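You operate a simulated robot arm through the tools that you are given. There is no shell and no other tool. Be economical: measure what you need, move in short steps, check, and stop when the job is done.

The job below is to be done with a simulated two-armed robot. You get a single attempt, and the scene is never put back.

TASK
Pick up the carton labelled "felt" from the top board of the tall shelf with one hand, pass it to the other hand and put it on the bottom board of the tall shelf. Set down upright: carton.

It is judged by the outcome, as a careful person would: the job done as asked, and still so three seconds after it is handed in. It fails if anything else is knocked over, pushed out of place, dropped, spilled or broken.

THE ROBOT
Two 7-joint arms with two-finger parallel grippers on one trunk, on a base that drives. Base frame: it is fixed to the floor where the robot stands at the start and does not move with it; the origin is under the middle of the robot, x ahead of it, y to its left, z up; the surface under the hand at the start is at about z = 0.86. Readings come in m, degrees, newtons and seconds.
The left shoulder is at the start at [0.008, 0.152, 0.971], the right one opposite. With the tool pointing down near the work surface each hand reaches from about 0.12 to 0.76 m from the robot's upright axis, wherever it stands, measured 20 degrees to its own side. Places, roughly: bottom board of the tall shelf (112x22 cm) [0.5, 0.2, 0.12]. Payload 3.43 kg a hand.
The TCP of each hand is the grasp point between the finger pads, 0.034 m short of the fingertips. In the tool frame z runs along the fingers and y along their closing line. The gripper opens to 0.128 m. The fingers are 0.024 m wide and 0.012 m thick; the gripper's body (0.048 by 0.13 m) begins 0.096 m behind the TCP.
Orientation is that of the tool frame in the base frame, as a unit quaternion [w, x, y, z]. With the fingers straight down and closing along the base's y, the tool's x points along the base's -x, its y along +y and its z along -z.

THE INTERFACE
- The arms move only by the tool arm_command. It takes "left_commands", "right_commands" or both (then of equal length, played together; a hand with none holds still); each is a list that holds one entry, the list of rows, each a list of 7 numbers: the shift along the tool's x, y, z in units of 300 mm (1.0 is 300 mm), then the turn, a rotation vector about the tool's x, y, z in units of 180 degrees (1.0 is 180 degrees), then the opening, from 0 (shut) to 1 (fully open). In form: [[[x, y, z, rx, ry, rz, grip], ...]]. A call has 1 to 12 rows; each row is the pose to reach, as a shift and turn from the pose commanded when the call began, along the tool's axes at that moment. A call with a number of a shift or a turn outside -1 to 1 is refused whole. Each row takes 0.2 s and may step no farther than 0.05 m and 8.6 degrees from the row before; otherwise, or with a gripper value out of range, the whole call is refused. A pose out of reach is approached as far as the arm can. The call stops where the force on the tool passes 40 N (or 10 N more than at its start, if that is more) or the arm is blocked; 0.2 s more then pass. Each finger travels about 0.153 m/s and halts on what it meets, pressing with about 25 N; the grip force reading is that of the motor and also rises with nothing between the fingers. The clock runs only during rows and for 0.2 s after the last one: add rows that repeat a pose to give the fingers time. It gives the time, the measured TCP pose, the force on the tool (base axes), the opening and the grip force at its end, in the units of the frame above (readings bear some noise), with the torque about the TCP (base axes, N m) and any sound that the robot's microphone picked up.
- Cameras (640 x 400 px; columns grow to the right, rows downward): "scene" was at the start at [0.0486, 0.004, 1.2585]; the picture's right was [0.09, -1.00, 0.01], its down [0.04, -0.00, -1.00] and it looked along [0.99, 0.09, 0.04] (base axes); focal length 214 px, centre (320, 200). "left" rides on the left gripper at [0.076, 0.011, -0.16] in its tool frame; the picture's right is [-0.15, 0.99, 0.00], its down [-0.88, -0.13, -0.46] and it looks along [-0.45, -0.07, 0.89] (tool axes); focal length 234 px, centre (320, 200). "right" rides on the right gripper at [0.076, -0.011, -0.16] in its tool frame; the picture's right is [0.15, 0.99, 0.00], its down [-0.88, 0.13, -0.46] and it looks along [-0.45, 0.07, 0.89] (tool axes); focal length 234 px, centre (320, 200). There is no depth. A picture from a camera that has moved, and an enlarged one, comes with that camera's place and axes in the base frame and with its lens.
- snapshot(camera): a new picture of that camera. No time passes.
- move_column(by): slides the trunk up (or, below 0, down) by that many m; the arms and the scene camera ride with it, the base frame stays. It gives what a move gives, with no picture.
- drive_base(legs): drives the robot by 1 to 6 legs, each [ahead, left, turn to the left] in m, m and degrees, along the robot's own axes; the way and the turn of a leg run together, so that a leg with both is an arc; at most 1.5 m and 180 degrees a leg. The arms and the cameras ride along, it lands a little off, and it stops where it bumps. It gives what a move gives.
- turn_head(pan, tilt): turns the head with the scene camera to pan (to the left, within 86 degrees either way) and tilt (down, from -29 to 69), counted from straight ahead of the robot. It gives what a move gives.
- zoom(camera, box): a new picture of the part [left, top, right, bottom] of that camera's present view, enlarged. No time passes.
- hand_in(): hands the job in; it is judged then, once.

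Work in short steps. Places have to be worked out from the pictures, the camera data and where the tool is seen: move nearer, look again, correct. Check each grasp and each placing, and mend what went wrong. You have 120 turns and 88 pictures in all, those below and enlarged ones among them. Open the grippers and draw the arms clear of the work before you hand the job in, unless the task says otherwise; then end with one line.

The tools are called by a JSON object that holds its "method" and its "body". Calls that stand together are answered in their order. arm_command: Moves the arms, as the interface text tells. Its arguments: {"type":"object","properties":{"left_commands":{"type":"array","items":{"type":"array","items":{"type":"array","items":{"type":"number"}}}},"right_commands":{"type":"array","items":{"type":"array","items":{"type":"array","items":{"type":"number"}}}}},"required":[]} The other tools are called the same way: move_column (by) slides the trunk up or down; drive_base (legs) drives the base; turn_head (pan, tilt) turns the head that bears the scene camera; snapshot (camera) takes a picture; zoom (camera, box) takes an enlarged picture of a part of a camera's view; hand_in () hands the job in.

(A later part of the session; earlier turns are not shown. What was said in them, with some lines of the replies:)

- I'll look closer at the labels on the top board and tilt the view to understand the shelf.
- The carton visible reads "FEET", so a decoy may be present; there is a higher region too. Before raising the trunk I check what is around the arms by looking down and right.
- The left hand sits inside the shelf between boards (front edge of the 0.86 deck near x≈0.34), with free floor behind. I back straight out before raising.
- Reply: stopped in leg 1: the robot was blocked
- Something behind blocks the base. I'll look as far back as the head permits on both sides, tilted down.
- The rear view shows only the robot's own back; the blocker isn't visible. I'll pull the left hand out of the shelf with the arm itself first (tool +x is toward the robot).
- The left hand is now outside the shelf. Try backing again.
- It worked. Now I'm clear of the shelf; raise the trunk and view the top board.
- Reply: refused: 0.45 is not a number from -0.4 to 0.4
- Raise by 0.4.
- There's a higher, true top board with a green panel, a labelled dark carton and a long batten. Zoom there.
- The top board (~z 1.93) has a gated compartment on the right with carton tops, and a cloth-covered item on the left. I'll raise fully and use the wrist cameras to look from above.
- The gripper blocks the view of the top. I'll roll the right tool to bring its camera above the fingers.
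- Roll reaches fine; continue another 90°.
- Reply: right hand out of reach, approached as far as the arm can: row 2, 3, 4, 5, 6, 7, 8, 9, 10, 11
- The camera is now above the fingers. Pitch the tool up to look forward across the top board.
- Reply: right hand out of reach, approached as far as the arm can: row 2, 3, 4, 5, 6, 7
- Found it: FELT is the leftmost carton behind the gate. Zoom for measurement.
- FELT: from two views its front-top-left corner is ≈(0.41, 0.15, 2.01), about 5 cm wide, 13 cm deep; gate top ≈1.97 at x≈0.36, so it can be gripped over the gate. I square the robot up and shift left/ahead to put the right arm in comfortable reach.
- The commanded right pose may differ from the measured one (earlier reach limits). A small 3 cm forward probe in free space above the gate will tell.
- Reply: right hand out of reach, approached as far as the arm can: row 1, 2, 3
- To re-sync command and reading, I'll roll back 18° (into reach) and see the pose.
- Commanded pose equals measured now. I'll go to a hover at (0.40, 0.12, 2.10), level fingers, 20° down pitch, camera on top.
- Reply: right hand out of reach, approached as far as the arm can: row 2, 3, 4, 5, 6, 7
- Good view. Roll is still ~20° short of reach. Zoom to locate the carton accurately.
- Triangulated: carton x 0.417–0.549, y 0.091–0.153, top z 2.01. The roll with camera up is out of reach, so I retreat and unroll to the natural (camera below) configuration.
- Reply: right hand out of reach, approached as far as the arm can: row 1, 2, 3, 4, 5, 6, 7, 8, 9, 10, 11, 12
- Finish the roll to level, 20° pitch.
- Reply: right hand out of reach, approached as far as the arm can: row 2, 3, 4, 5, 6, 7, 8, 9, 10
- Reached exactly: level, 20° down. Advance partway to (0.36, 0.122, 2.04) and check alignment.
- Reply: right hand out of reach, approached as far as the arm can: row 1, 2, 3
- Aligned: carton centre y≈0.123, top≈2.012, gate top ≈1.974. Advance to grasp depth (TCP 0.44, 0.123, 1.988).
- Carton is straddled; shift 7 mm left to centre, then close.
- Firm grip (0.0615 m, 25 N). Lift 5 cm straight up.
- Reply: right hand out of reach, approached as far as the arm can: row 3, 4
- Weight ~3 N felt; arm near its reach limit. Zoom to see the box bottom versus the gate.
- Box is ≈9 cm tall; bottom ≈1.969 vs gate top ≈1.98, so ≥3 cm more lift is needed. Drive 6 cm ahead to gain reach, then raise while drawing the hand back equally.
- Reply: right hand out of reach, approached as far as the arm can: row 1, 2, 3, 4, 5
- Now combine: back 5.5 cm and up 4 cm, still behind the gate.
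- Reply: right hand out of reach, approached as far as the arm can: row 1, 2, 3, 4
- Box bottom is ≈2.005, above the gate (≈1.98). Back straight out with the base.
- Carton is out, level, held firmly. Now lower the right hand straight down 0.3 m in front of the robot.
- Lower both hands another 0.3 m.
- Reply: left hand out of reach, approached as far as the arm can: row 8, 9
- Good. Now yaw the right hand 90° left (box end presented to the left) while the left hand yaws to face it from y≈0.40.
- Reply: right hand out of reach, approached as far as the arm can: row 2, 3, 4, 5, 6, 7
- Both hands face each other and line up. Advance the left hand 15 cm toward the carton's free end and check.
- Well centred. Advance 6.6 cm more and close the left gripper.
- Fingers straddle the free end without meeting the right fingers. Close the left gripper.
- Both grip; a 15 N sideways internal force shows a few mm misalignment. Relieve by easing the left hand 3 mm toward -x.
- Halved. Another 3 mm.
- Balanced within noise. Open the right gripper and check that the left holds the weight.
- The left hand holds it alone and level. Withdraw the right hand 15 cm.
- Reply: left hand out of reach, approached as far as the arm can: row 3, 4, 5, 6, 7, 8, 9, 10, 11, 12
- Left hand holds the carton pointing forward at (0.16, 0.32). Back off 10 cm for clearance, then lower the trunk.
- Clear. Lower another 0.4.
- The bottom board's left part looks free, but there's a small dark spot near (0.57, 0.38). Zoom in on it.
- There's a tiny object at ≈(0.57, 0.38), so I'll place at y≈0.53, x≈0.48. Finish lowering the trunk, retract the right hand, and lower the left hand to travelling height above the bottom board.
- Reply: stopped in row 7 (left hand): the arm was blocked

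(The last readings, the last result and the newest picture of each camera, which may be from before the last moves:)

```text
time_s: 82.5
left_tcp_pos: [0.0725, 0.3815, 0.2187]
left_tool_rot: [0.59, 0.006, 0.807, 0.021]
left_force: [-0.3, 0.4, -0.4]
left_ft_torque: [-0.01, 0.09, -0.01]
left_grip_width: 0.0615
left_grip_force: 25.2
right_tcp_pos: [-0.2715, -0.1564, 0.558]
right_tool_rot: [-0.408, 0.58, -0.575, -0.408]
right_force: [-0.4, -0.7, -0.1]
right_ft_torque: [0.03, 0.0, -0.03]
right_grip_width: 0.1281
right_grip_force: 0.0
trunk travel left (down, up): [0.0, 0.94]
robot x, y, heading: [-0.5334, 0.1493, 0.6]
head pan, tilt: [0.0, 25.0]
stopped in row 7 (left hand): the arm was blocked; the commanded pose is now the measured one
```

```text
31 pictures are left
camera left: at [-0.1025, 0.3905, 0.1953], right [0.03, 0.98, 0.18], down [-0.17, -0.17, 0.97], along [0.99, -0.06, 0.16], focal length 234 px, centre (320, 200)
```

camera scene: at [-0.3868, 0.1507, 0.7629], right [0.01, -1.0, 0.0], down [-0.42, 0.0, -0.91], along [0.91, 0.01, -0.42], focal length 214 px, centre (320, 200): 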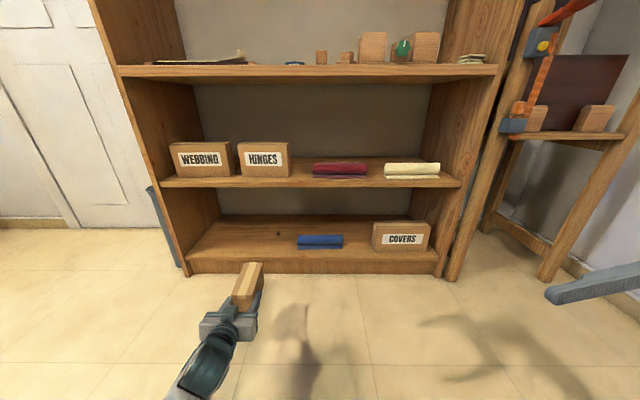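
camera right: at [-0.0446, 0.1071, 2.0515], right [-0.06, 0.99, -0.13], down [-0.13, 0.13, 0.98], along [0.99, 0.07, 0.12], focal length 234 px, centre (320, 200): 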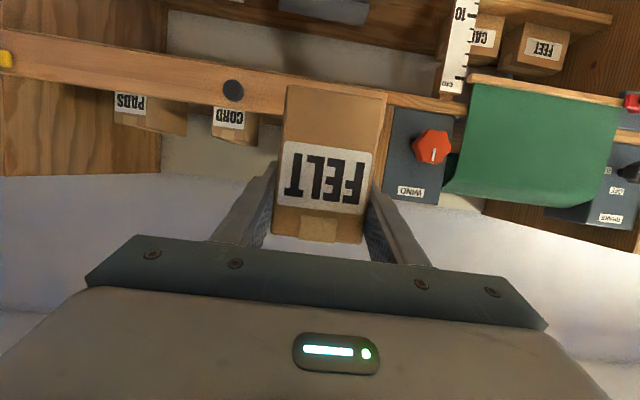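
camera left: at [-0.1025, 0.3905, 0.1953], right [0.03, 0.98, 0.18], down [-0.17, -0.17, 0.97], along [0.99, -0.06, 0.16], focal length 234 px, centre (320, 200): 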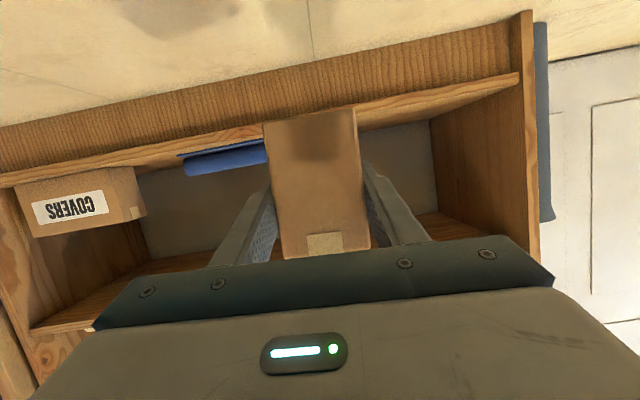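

The left arm got blocked (likely elbow low near the base/floor). Raise the trunk 0.25 m so the arm reaches down with the elbow higher, then lower the hand again and level it.

{"method": "move_column", "body": {"by": 0.25}}

{"method": "arm_command", "body": {"left_commands": [[[0.122, 0, 0.044, 0.0022, 0.0032, -0.0027, 0], [0.243, 0, 0.089, 0.0044, 0.0063, -0.0054, 0], [0.365, 0, 0.133, 0.0066, 0.0095, -0.0081, 0], [0.487, 0, 0.177, 0.0088, 0.0127, -0.0108, 0], [0.608, 0, 0.222, 0.0088, 0.0127, -0.0108, 0], [0.73, 0, 0.266, 0.0088, 0.0127, -0.0108, 0], [0.73, 0, 0.266, 0.0088, 0.0127, -0.0108, 0]]]}}

```text
time_s: 85.1
left_tcp_pos: [0.0731, 0.3793, 0.4666]
left_tool_rot: [0.59, 0.003, 0.807, 0.018]
left_force: [0.4, 0.0, 0.4]
left_ft_torque: [0.0, 0.09, -0.01]
left_grip_width: 0.062
left_grip_force: 25.2
right_tcp_pos: [-0.271, -0.1568, 0.8073]
right_tool_rot: [-0.407, 0.58, -0.577, -0.407]
right_force: [-1.2, 0.3, 0.5]
right_ft_torque: [0.01, -0.03, 0.0]
right_grip_width: 0.1282
right_grip_force: 0.0
trunk travel left (down, up): [-0.25, 0.69]
robot x, y, heading: [-0.5336, 0.1508, 0.4]
head pan, tilt: [0.0, 25.0]
```

```text
time_s: 86.7
left_tcp_pos: [0.0819, 0.3886, 0.2344]
left_tool_rot: [0.573, -0.002, 0.819, -0.004]
left_force: [-0.1, 0.1, -0.1]
left_ft_torque: [0.0, 0.09, 0.01]
left_grip_width: 0.0619
left_grip_force: 24.8
right_tcp_pos: [-0.2706, -0.1557, 0.8078]
right_tool_rot: [-0.406, 0.581, -0.576, -0.407]
right_force: [-0.8, 0.0, 0.3]
right_ft_torque: [-0.01, 0.04, -0.03]
right_grip_width: 0.1279
right_grip_force: 0.1
trunk travel left (down, up): [-0.25, 0.69]
robot x, y, heading: [-0.5306, 0.154, 0.4]
head pan, tilt: [0.0, 25.0]
```

Now level at z 0.234 (box bottom ≈0.18). Drive left 0.14 and ahead 0.22, then check.

{"method": "drive_base", "body": {"legs": [[0, 0.14, 0], [0.2, 0, 0]]}}

{"method": "turn_head", "body": {"pan": 20, "tilt": 35}}

{"method": "snapshot", "body": {"camera": "scene"}}

{"method": "snapshot", "body": {"camera": "left"}}

```text
time_s: 89.2
left_tcp_pos: [0.2824, 0.529, 0.2342]
left_tool_rot: [0.574, -0.002, 0.819, -0.004]
left_force: [-0.1, -0.1, -0.3]
left_ft_torque: [0.01, 0.11, 0.02]
left_grip_width: 0.0616
left_grip_force: 24.8
right_tcp_pos: [-0.0714, -0.015, 0.8074]
right_tool_rot: [-0.407, 0.58, -0.577, -0.407]
right_force: [0.5, -0.8, -1.0]
right_ft_torque: [-0.01, 0.02, 0.01]
right_grip_width: 0.128
right_grip_force: 0.1
trunk travel left (down, up): [-0.25, 0.69]
robot x, y, heading: [-0.3317, 0.2929, 0.4]
head pan, tilt: [0.0, 25.0]
```

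```text
time_s: 90.1
left_tcp_pos: [0.2833, 0.5267, 0.2347]
left_tool_rot: [0.574, -0.001, 0.819, -0.005]
left_force: [-0.9, 0.1, -0.2]
left_ft_torque: [0.0, 0.1, 0.01]
left_grip_width: 0.0617
left_grip_force: 25.5
right_tcp_pos: [-0.0705, -0.0142, 0.808]
right_tool_rot: [-0.406, 0.58, -0.576, -0.407]
right_force: [-0.4, 0.1, -0.8]
right_ft_torque: [-0.03, 0.0, -0.01]
right_grip_width: 0.1281
right_grip_force: 0.0
trunk travel left (down, up): [-0.25, 0.69]
robot x, y, heading: [-0.3305, 0.2922, 0.2]
head pan, tilt: [20.0, 35.0]
```

```text
30 pictures are left
camera scene: at [-0.1957, 0.3241, 0.9977], right [0.35, -0.94, 0.0], down [-0.54, -0.2, -0.82], along [0.77, 0.28, -0.57], focal length 214 px, centre (320, 200)
```

scene: 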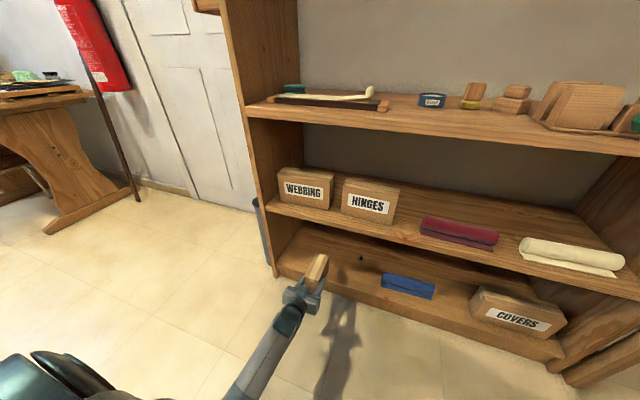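

```text
29 pictures are left
camera left: at [0.1064, 0.5394, 0.219], right [0.05, 0.99, 0.13], down [-0.13, -0.12, 0.98], along [0.99, -0.07, 0.12], focal length 234 px, centre (320, 200)
```

left: 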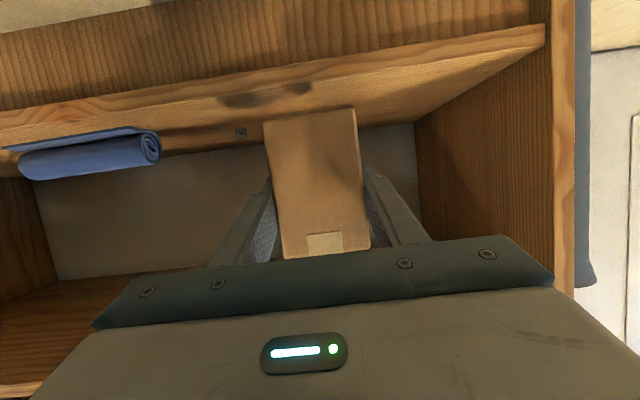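

Path clear: box above the board level, left wall at y≈0.74, tiny object well right of it. Drive ahead 0.165.

{"method": "drive_base", "body": {"legs": [[0.165, 0, 0]]}}

{"method": "snapshot", "body": {"camera": "left"}}

{"method": "snapshot", "body": {"camera": "scene"}}

```text
time_s: 91.5
left_tcp_pos: [0.4465, 0.5307, 0.235]
left_tool_rot: [0.574, -0.002, 0.819, -0.003]
left_force: [0.4, 0.3, 0.0]
left_ft_torque: [-0.02, 0.11, -0.01]
left_grip_width: 0.0618
left_grip_force: 25.1
right_tcp_pos: [0.0939, -0.0138, 0.8074]
right_tool_rot: [-0.407, 0.58, -0.577, -0.406]
right_force: [-0.3, 0.0, 1.0]
right_ft_torque: [0.02, -0.04, -0.01]
right_grip_width: 0.1283
right_grip_force: 0.1
trunk travel left (down, up): [-0.25, 0.69]
robot x, y, heading: [-0.1669, 0.2938, 0.1]
head pan, tilt: [20.0, 35.0]
```

```text
28 pictures are left
camera left: at [0.2709, 0.5408, 0.2189], right [0.05, 0.99, 0.13], down [-0.13, -0.12, 0.98], along [0.99, -0.07, 0.12], focal length 234 px, centre (320, 200)
```

left: 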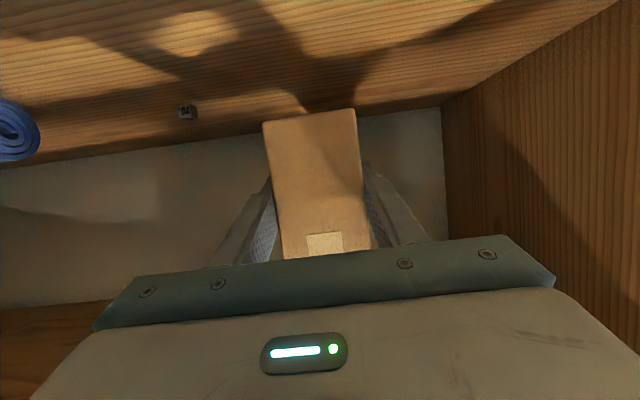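

```text
27 pictures are left
camera scene: at [-0.0309, 0.3251, 0.9976], right [0.35, -0.94, 0.0], down [-0.54, -0.2, -0.82], along [0.77, 0.28, -0.57], focal length 214 px, centre (320, 200)
```

scene: 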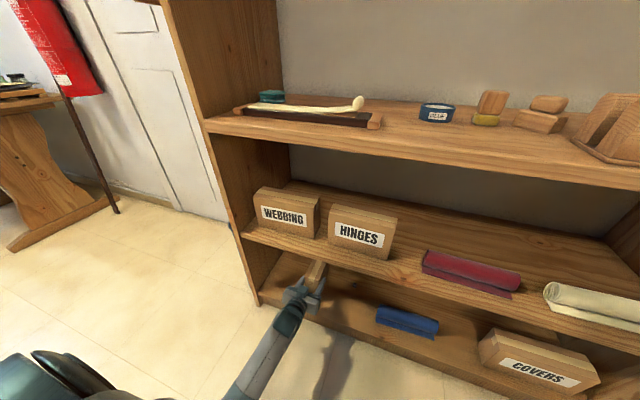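

Box is over the board inside. Lower 5.3 cm, just above the surface.

{"method": "arm_command", "body": {"left_commands": [[[0.055, 0, 0.02, 0, 0, 0, 0], [0.11, 0, 0.04, 0, 0, 0, 0], [0.166, 0, 0.06, 0, 0, 0, 0], [0.166, 0, 0.06, 0, 0, 0, 0]]]}}

{"method": "snapshot", "body": {"camera": "left"}}

```text
time_s: 92.5
left_tcp_pos: [0.4498, 0.5393, 0.1995]
left_tool_rot: [0.582, 0.005, 0.813, 0.008]
left_force: [-0.3, -0.6, -0.6]
left_ft_torque: [-0.02, 0.13, 0.0]
left_grip_width: 0.0617
left_grip_force: 25.4
right_tcp_pos: [0.089, -0.0194, 0.8116]
right_tool_rot: [-0.411, 0.58, -0.574, -0.406]
right_force: [0.5, -0.5, 0.0]
right_ft_torque: [0.0, 0.01, -0.01]
right_grip_width: 0.128
right_grip_force: 0.1
trunk travel left (down, up): [-0.25, 0.69]
robot x, y, heading: [-0.1669, 0.2929, 0.5]
head pan, tilt: [20.0, 35.0]
```

```text
26 pictures are left
camera left: at [0.2744, 0.551, 0.1792], right [0.05, 0.99, 0.16], down [-0.15, -0.15, 0.98], along [0.99, -0.07, 0.14], focal length 234 px, centre (320, 200)
```

left: 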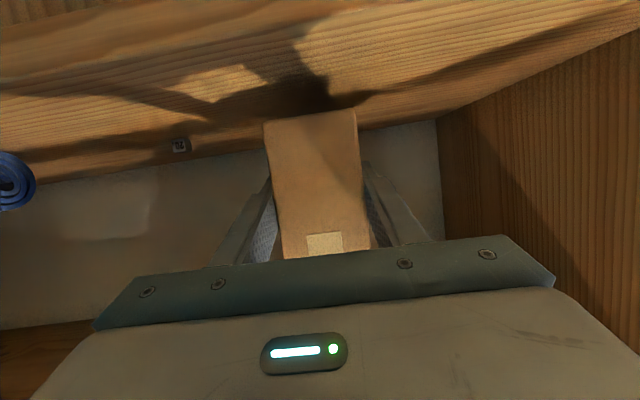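

The hand stopped ~1.7 cm high and the posture shifted slightly: something touches. Look at the left arm.

{"method": "turn_head", "body": {"pan": 45, "tilt": 60}}

{"method": "snapshot", "body": {"camera": "scene"}}

```text
time_s: 93.4
left_tcp_pos: [0.4509, 0.539, 0.1996]
left_tool_rot: [0.582, 0.005, 0.813, 0.007]
left_force: [-0.1, 0.5, -0.5]
left_ft_torque: [-0.03, 0.08, -0.02]
left_grip_width: 0.0616
left_grip_force: 24.9
right_tcp_pos: [0.0897, -0.0193, 0.8118]
right_tool_rot: [-0.412, 0.58, -0.574, -0.407]
right_force: [-1.0, 0.1, 0.2]
right_ft_torque: [-0.01, 0.0, -0.01]
right_grip_width: 0.1282
right_grip_force: 0.0
trunk travel left (down, up): [-0.25, 0.69]
robot x, y, heading: [-0.1629, 0.2914, 0.1]
head pan, tilt: [45.0, 60.0]
```

```text
25 pictures are left
camera scene: at [-0.0726, 0.3348, 0.9685], right [0.71, -0.7, 0.0], down [-0.61, -0.61, -0.51], along [0.36, 0.36, -0.86], focal length 214 px, centre (320, 200)
```

scene: 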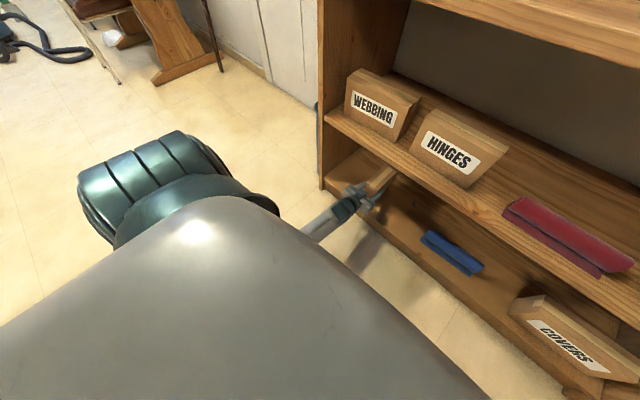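

The elbow is low beneath the shoulder, likely resting on the base. Raise the trunk 0.12 to free it (box top stays well under the second board), then re-lower by arm.

{"method": "move_column", "body": {"by": 0.12}}

```text
time_s: 94.9
left_tcp_pos: [0.4467, 0.5276, 0.3025]
left_tool_rot: [0.574, -0.002, 0.819, -0.003]
left_force: [-0.2, -0.8, 0.3]
left_ft_torque: [-0.02, 0.1, -0.02]
left_grip_width: 0.0619
left_grip_force: 25.2
right_tcp_pos: [0.095, -0.013, 0.9288]
right_tool_rot: [-0.406, 0.581, -0.576, -0.407]
right_force: [-0.1, -0.8, 0.5]
right_ft_torque: [0.01, 0.0, 0.0]
right_grip_width: 0.1282
right_grip_force: 0.0
trunk travel left (down, up): [-0.37, 0.57]
robot x, y, heading: [-0.1651, 0.2958, 0.2]
head pan, tilt: [45.0, 60.0]
```

Freed, orientation exact again. Lower 12 cm with the arm.

{"method": "arm_command", "body": {"left_commands": [[[0.094, 0, 0.034, 0, 0, 0, 0], [0.188, 0, 0.069, 0, 0, 0, 0], [0.282, 0, 0.103, 0, 0, 0, 0], [0.376, 0, 0.137, 0, 0, 0, 0], [0.376, 0, 0.137, 0, 0, 0, 0]]]}}

{"method": "snapshot", "body": {"camera": "left"}}

```text
time_s: 96.1
left_tcp_pos: [0.4467, 0.5276, 0.1808]
left_tool_rot: [0.573, -0.002, 0.819, -0.004]
left_force: [-0.8, -0.7, -0.3]
left_ft_torque: [0.02, 0.14, -0.01]
left_grip_width: 0.0617
left_grip_force: 25.7
right_tcp_pos: [0.0949, -0.0142, 0.928]
right_tool_rot: [-0.407, 0.58, -0.577, -0.407]
right_force: [0.2, -0.6, 0.1]
right_ft_torque: [-0.02, 0.0, 0.01]
right_grip_width: 0.1282
right_grip_force: 0.1
trunk travel left (down, up): [-0.37, 0.57]
robot x, y, heading: [-0.1697, 0.2958, 0.2]
head pan, tilt: [45.0, 60.0]
```

```text
24 pictures are left
camera left: at [0.2705, 0.5386, 0.1641], right [0.05, 0.99, 0.13], down [-0.13, -0.12, 0.98], along [0.99, -0.07, 0.12], focal length 234 px, centre (320, 200)
```

left: 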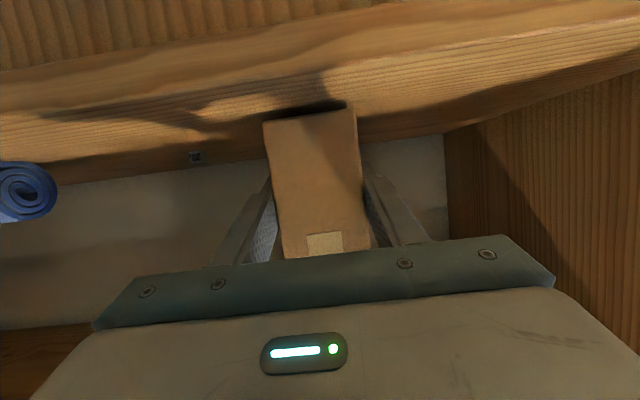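

Near contact (shadow closing). Descend 8 mm slowly and watch the force.

{"method": "arm_command", "body": {"left_commands": [[[0.008, 0, 0.003, 0, 0, 0, 0], [0.016, 0, 0.006, 0, 0, 0, 0], [0.025, 0, 0.009, 0, 0, 0, 0], [0.025, 0, 0.009, 0, 0, 0, 0]]]}}

{"method": "zoom", "body": {"camera": "left", "box": [220, 70, 420, 195]}}

```text
time_s: 97.1
left_tcp_pos: [0.4468, 0.5274, 0.176]
left_tool_rot: [0.575, -0.002, 0.818, -0.004]
left_force: [-0.9, 0.2, 6.1]
left_ft_torque: [0.21, 0.3, 0.08]
left_grip_width: 0.0619
left_grip_force: 24.9
right_tcp_pos: [0.0941, -0.014, 0.9285]
right_tool_rot: [-0.407, 0.58, -0.576, -0.407]
right_force: [-0.4, -0.1, 0.2]
right_ft_torque: [-0.03, 0.0, 0.0]
right_grip_width: 0.1281
right_grip_force: 0.0
trunk travel left (down, up): [-0.37, 0.57]
robot x, y, heading: [-0.1663, 0.2912, 0.5]
head pan, tilt: [45.0, 60.0]
```

```text
3.20 times, centred on (320, 132) of left
camera zoom: at [0.2717, 0.5381, 0.158], right [0.05, 0.99, 0.13], down [-0.13, -0.12, 0.98], along [0.99, -0.07, 0.12], focal length 749 px, centre (320, 416)
```

zoom: 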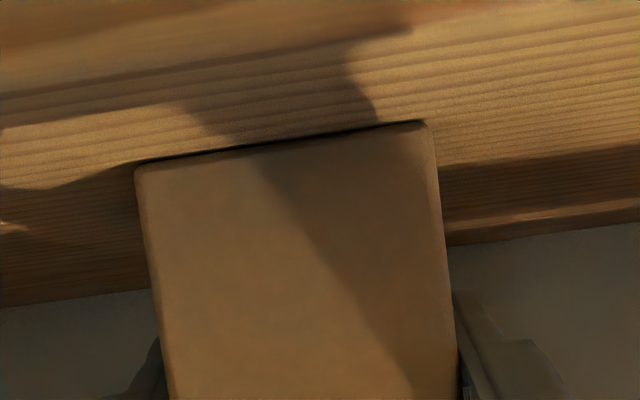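

Contact: ~6 N upward plus weight, box bottom on the board. Open the left gripper.

{"method": "arm_command", "body": {"left_commands": [[[0.025, 0, 0.009, 0, 0, 0, 0.6], [0.025, 0, 0.009, 0, 0, 0, 0.8], [0.025, 0, 0.009, 0, 0, 0, 1], [0.025, 0, 0.009, 0, 0, 0, 1]]]}}

{"method": "snapshot", "body": {"camera": "left"}}

```text
time_s: 98.1
left_tcp_pos: [0.4477, 0.5282, 0.1665]
left_tool_rot: [0.574, -0.002, 0.819, -0.004]
left_force: [-0.4, -0.7, -0.5]
left_ft_torque: [0.0, -0.02, -0.01]
left_grip_width: 0.1282
left_grip_force: 0.1
right_tcp_pos: [0.0942, -0.0131, 0.9272]
right_tool_rot: [-0.408, 0.58, -0.577, -0.406]
right_force: [0.1, 0.0, -0.3]
right_ft_torque: [0.03, 0.04, 0.0]
right_grip_width: 0.128
right_grip_force: 0.1
trunk travel left (down, up): [-0.37, 0.57]
robot x, y, heading: [-0.164, 0.2945, 0.5]
head pan, tilt: [45.0, 60.0]
```

```text
22 pictures are left
camera left: at [0.2714, 0.5384, 0.1501], right [0.05, 0.99, 0.13], down [-0.13, -0.12, 0.98], along [0.99, -0.07, 0.12], focal length 234 px, centre (320, 200)
```

left: 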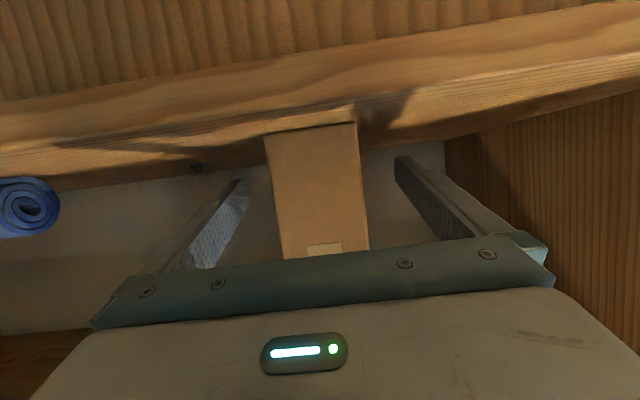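

Carton stands upright, fingers clear on both sides. Back the base straight out 0.3 m.

{"method": "drive_base", "body": {"legs": [[-0.3, 0, 0]]}}

{"method": "turn_head", "body": {"pan": 15, "tilt": 35}}

{"method": "snapshot", "body": {"camera": "scene"}}

{"method": "snapshot", "body": {"camera": "left"}}

```text
time_s: 100.2
left_tcp_pos: [0.1434, 0.5264, 0.1651]
left_tool_rot: [0.574, -0.002, 0.819, -0.003]
left_force: [0.2, -0.8, -0.1]
left_ft_torque: [-0.02, 0.02, 0.0]
left_grip_width: 0.128
left_grip_force: 0.0
right_tcp_pos: [-0.2092, -0.015, 0.9279]
right_tool_rot: [-0.407, 0.581, -0.577, -0.406]
right_force: [0.1, -0.2, -0.7]
right_ft_torque: [0.03, 0.0, -0.02]
right_grip_width: 0.1281
right_grip_force: 0.2
trunk travel left (down, up): [-0.37, 0.57]
robot x, y, heading: [-0.4693, 0.292, 0.3]
head pan, tilt: [45.0, 60.0]
```

```text
time_s: 101.1
left_tcp_pos: [0.1446, 0.5267, 0.1666]
left_tool_rot: [0.574, -0.003, 0.819, -0.003]
left_force: [0.2, -0.5, 0.4]
left_ft_torque: [0.02, 0.02, 0.0]
left_grip_width: 0.1279
left_grip_force: 0.1
right_tcp_pos: [-0.2082, -0.0153, 0.9292]
right_tool_rot: [-0.406, 0.581, -0.576, -0.407]
right_force: [1.0, 0.7, -1.1]
right_ft_torque: [0.01, -0.01, 0.0]
right_grip_width: 0.1278
right_grip_force: 0.1
trunk travel left (down, up): [-0.37, 0.57]
robot x, y, heading: [-0.4689, 0.2939, 0.4]
head pan, tilt: [15.0, 35.0]
```

```text
21 pictures are left
camera scene: at [-0.3323, 0.316, 1.1176], right [0.27, -0.96, 0.0], down [-0.55, -0.15, -0.82], along [0.79, 0.22, -0.57], focal length 214 px, centre (320, 200)
```

scene: 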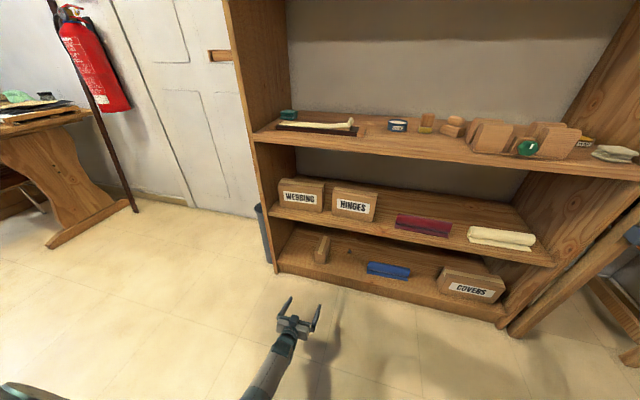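

```text
20 pictures are left
camera left: at [-0.0323, 0.537, 0.1502], right [0.05, 0.99, 0.13], down [-0.13, -0.12, 0.98], along [0.99, -0.07, 0.12], focal length 234 px, centre (320, 200)
```

left: 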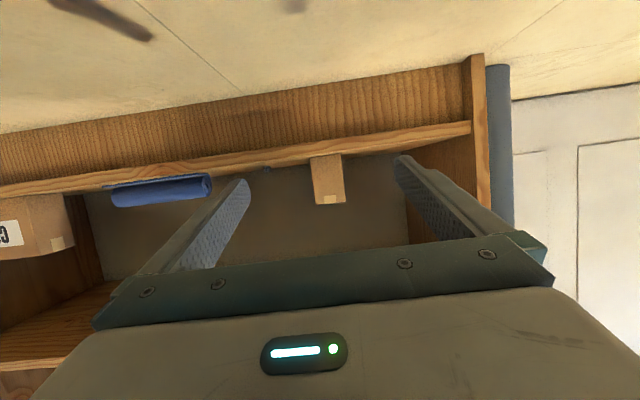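

The carton stands upright on the bottom board, nothing else was moved, and both grippers are open and clear. I'm handing in.

{"method": "hand_in", "body": {}}

```text
The job is handed in.
```

The "felt" carton was taken from the top board with the right hand, passed to the left hand, and now stands upright on the bottom board of the tall shelf; I saw nothing else moved or knocked over.
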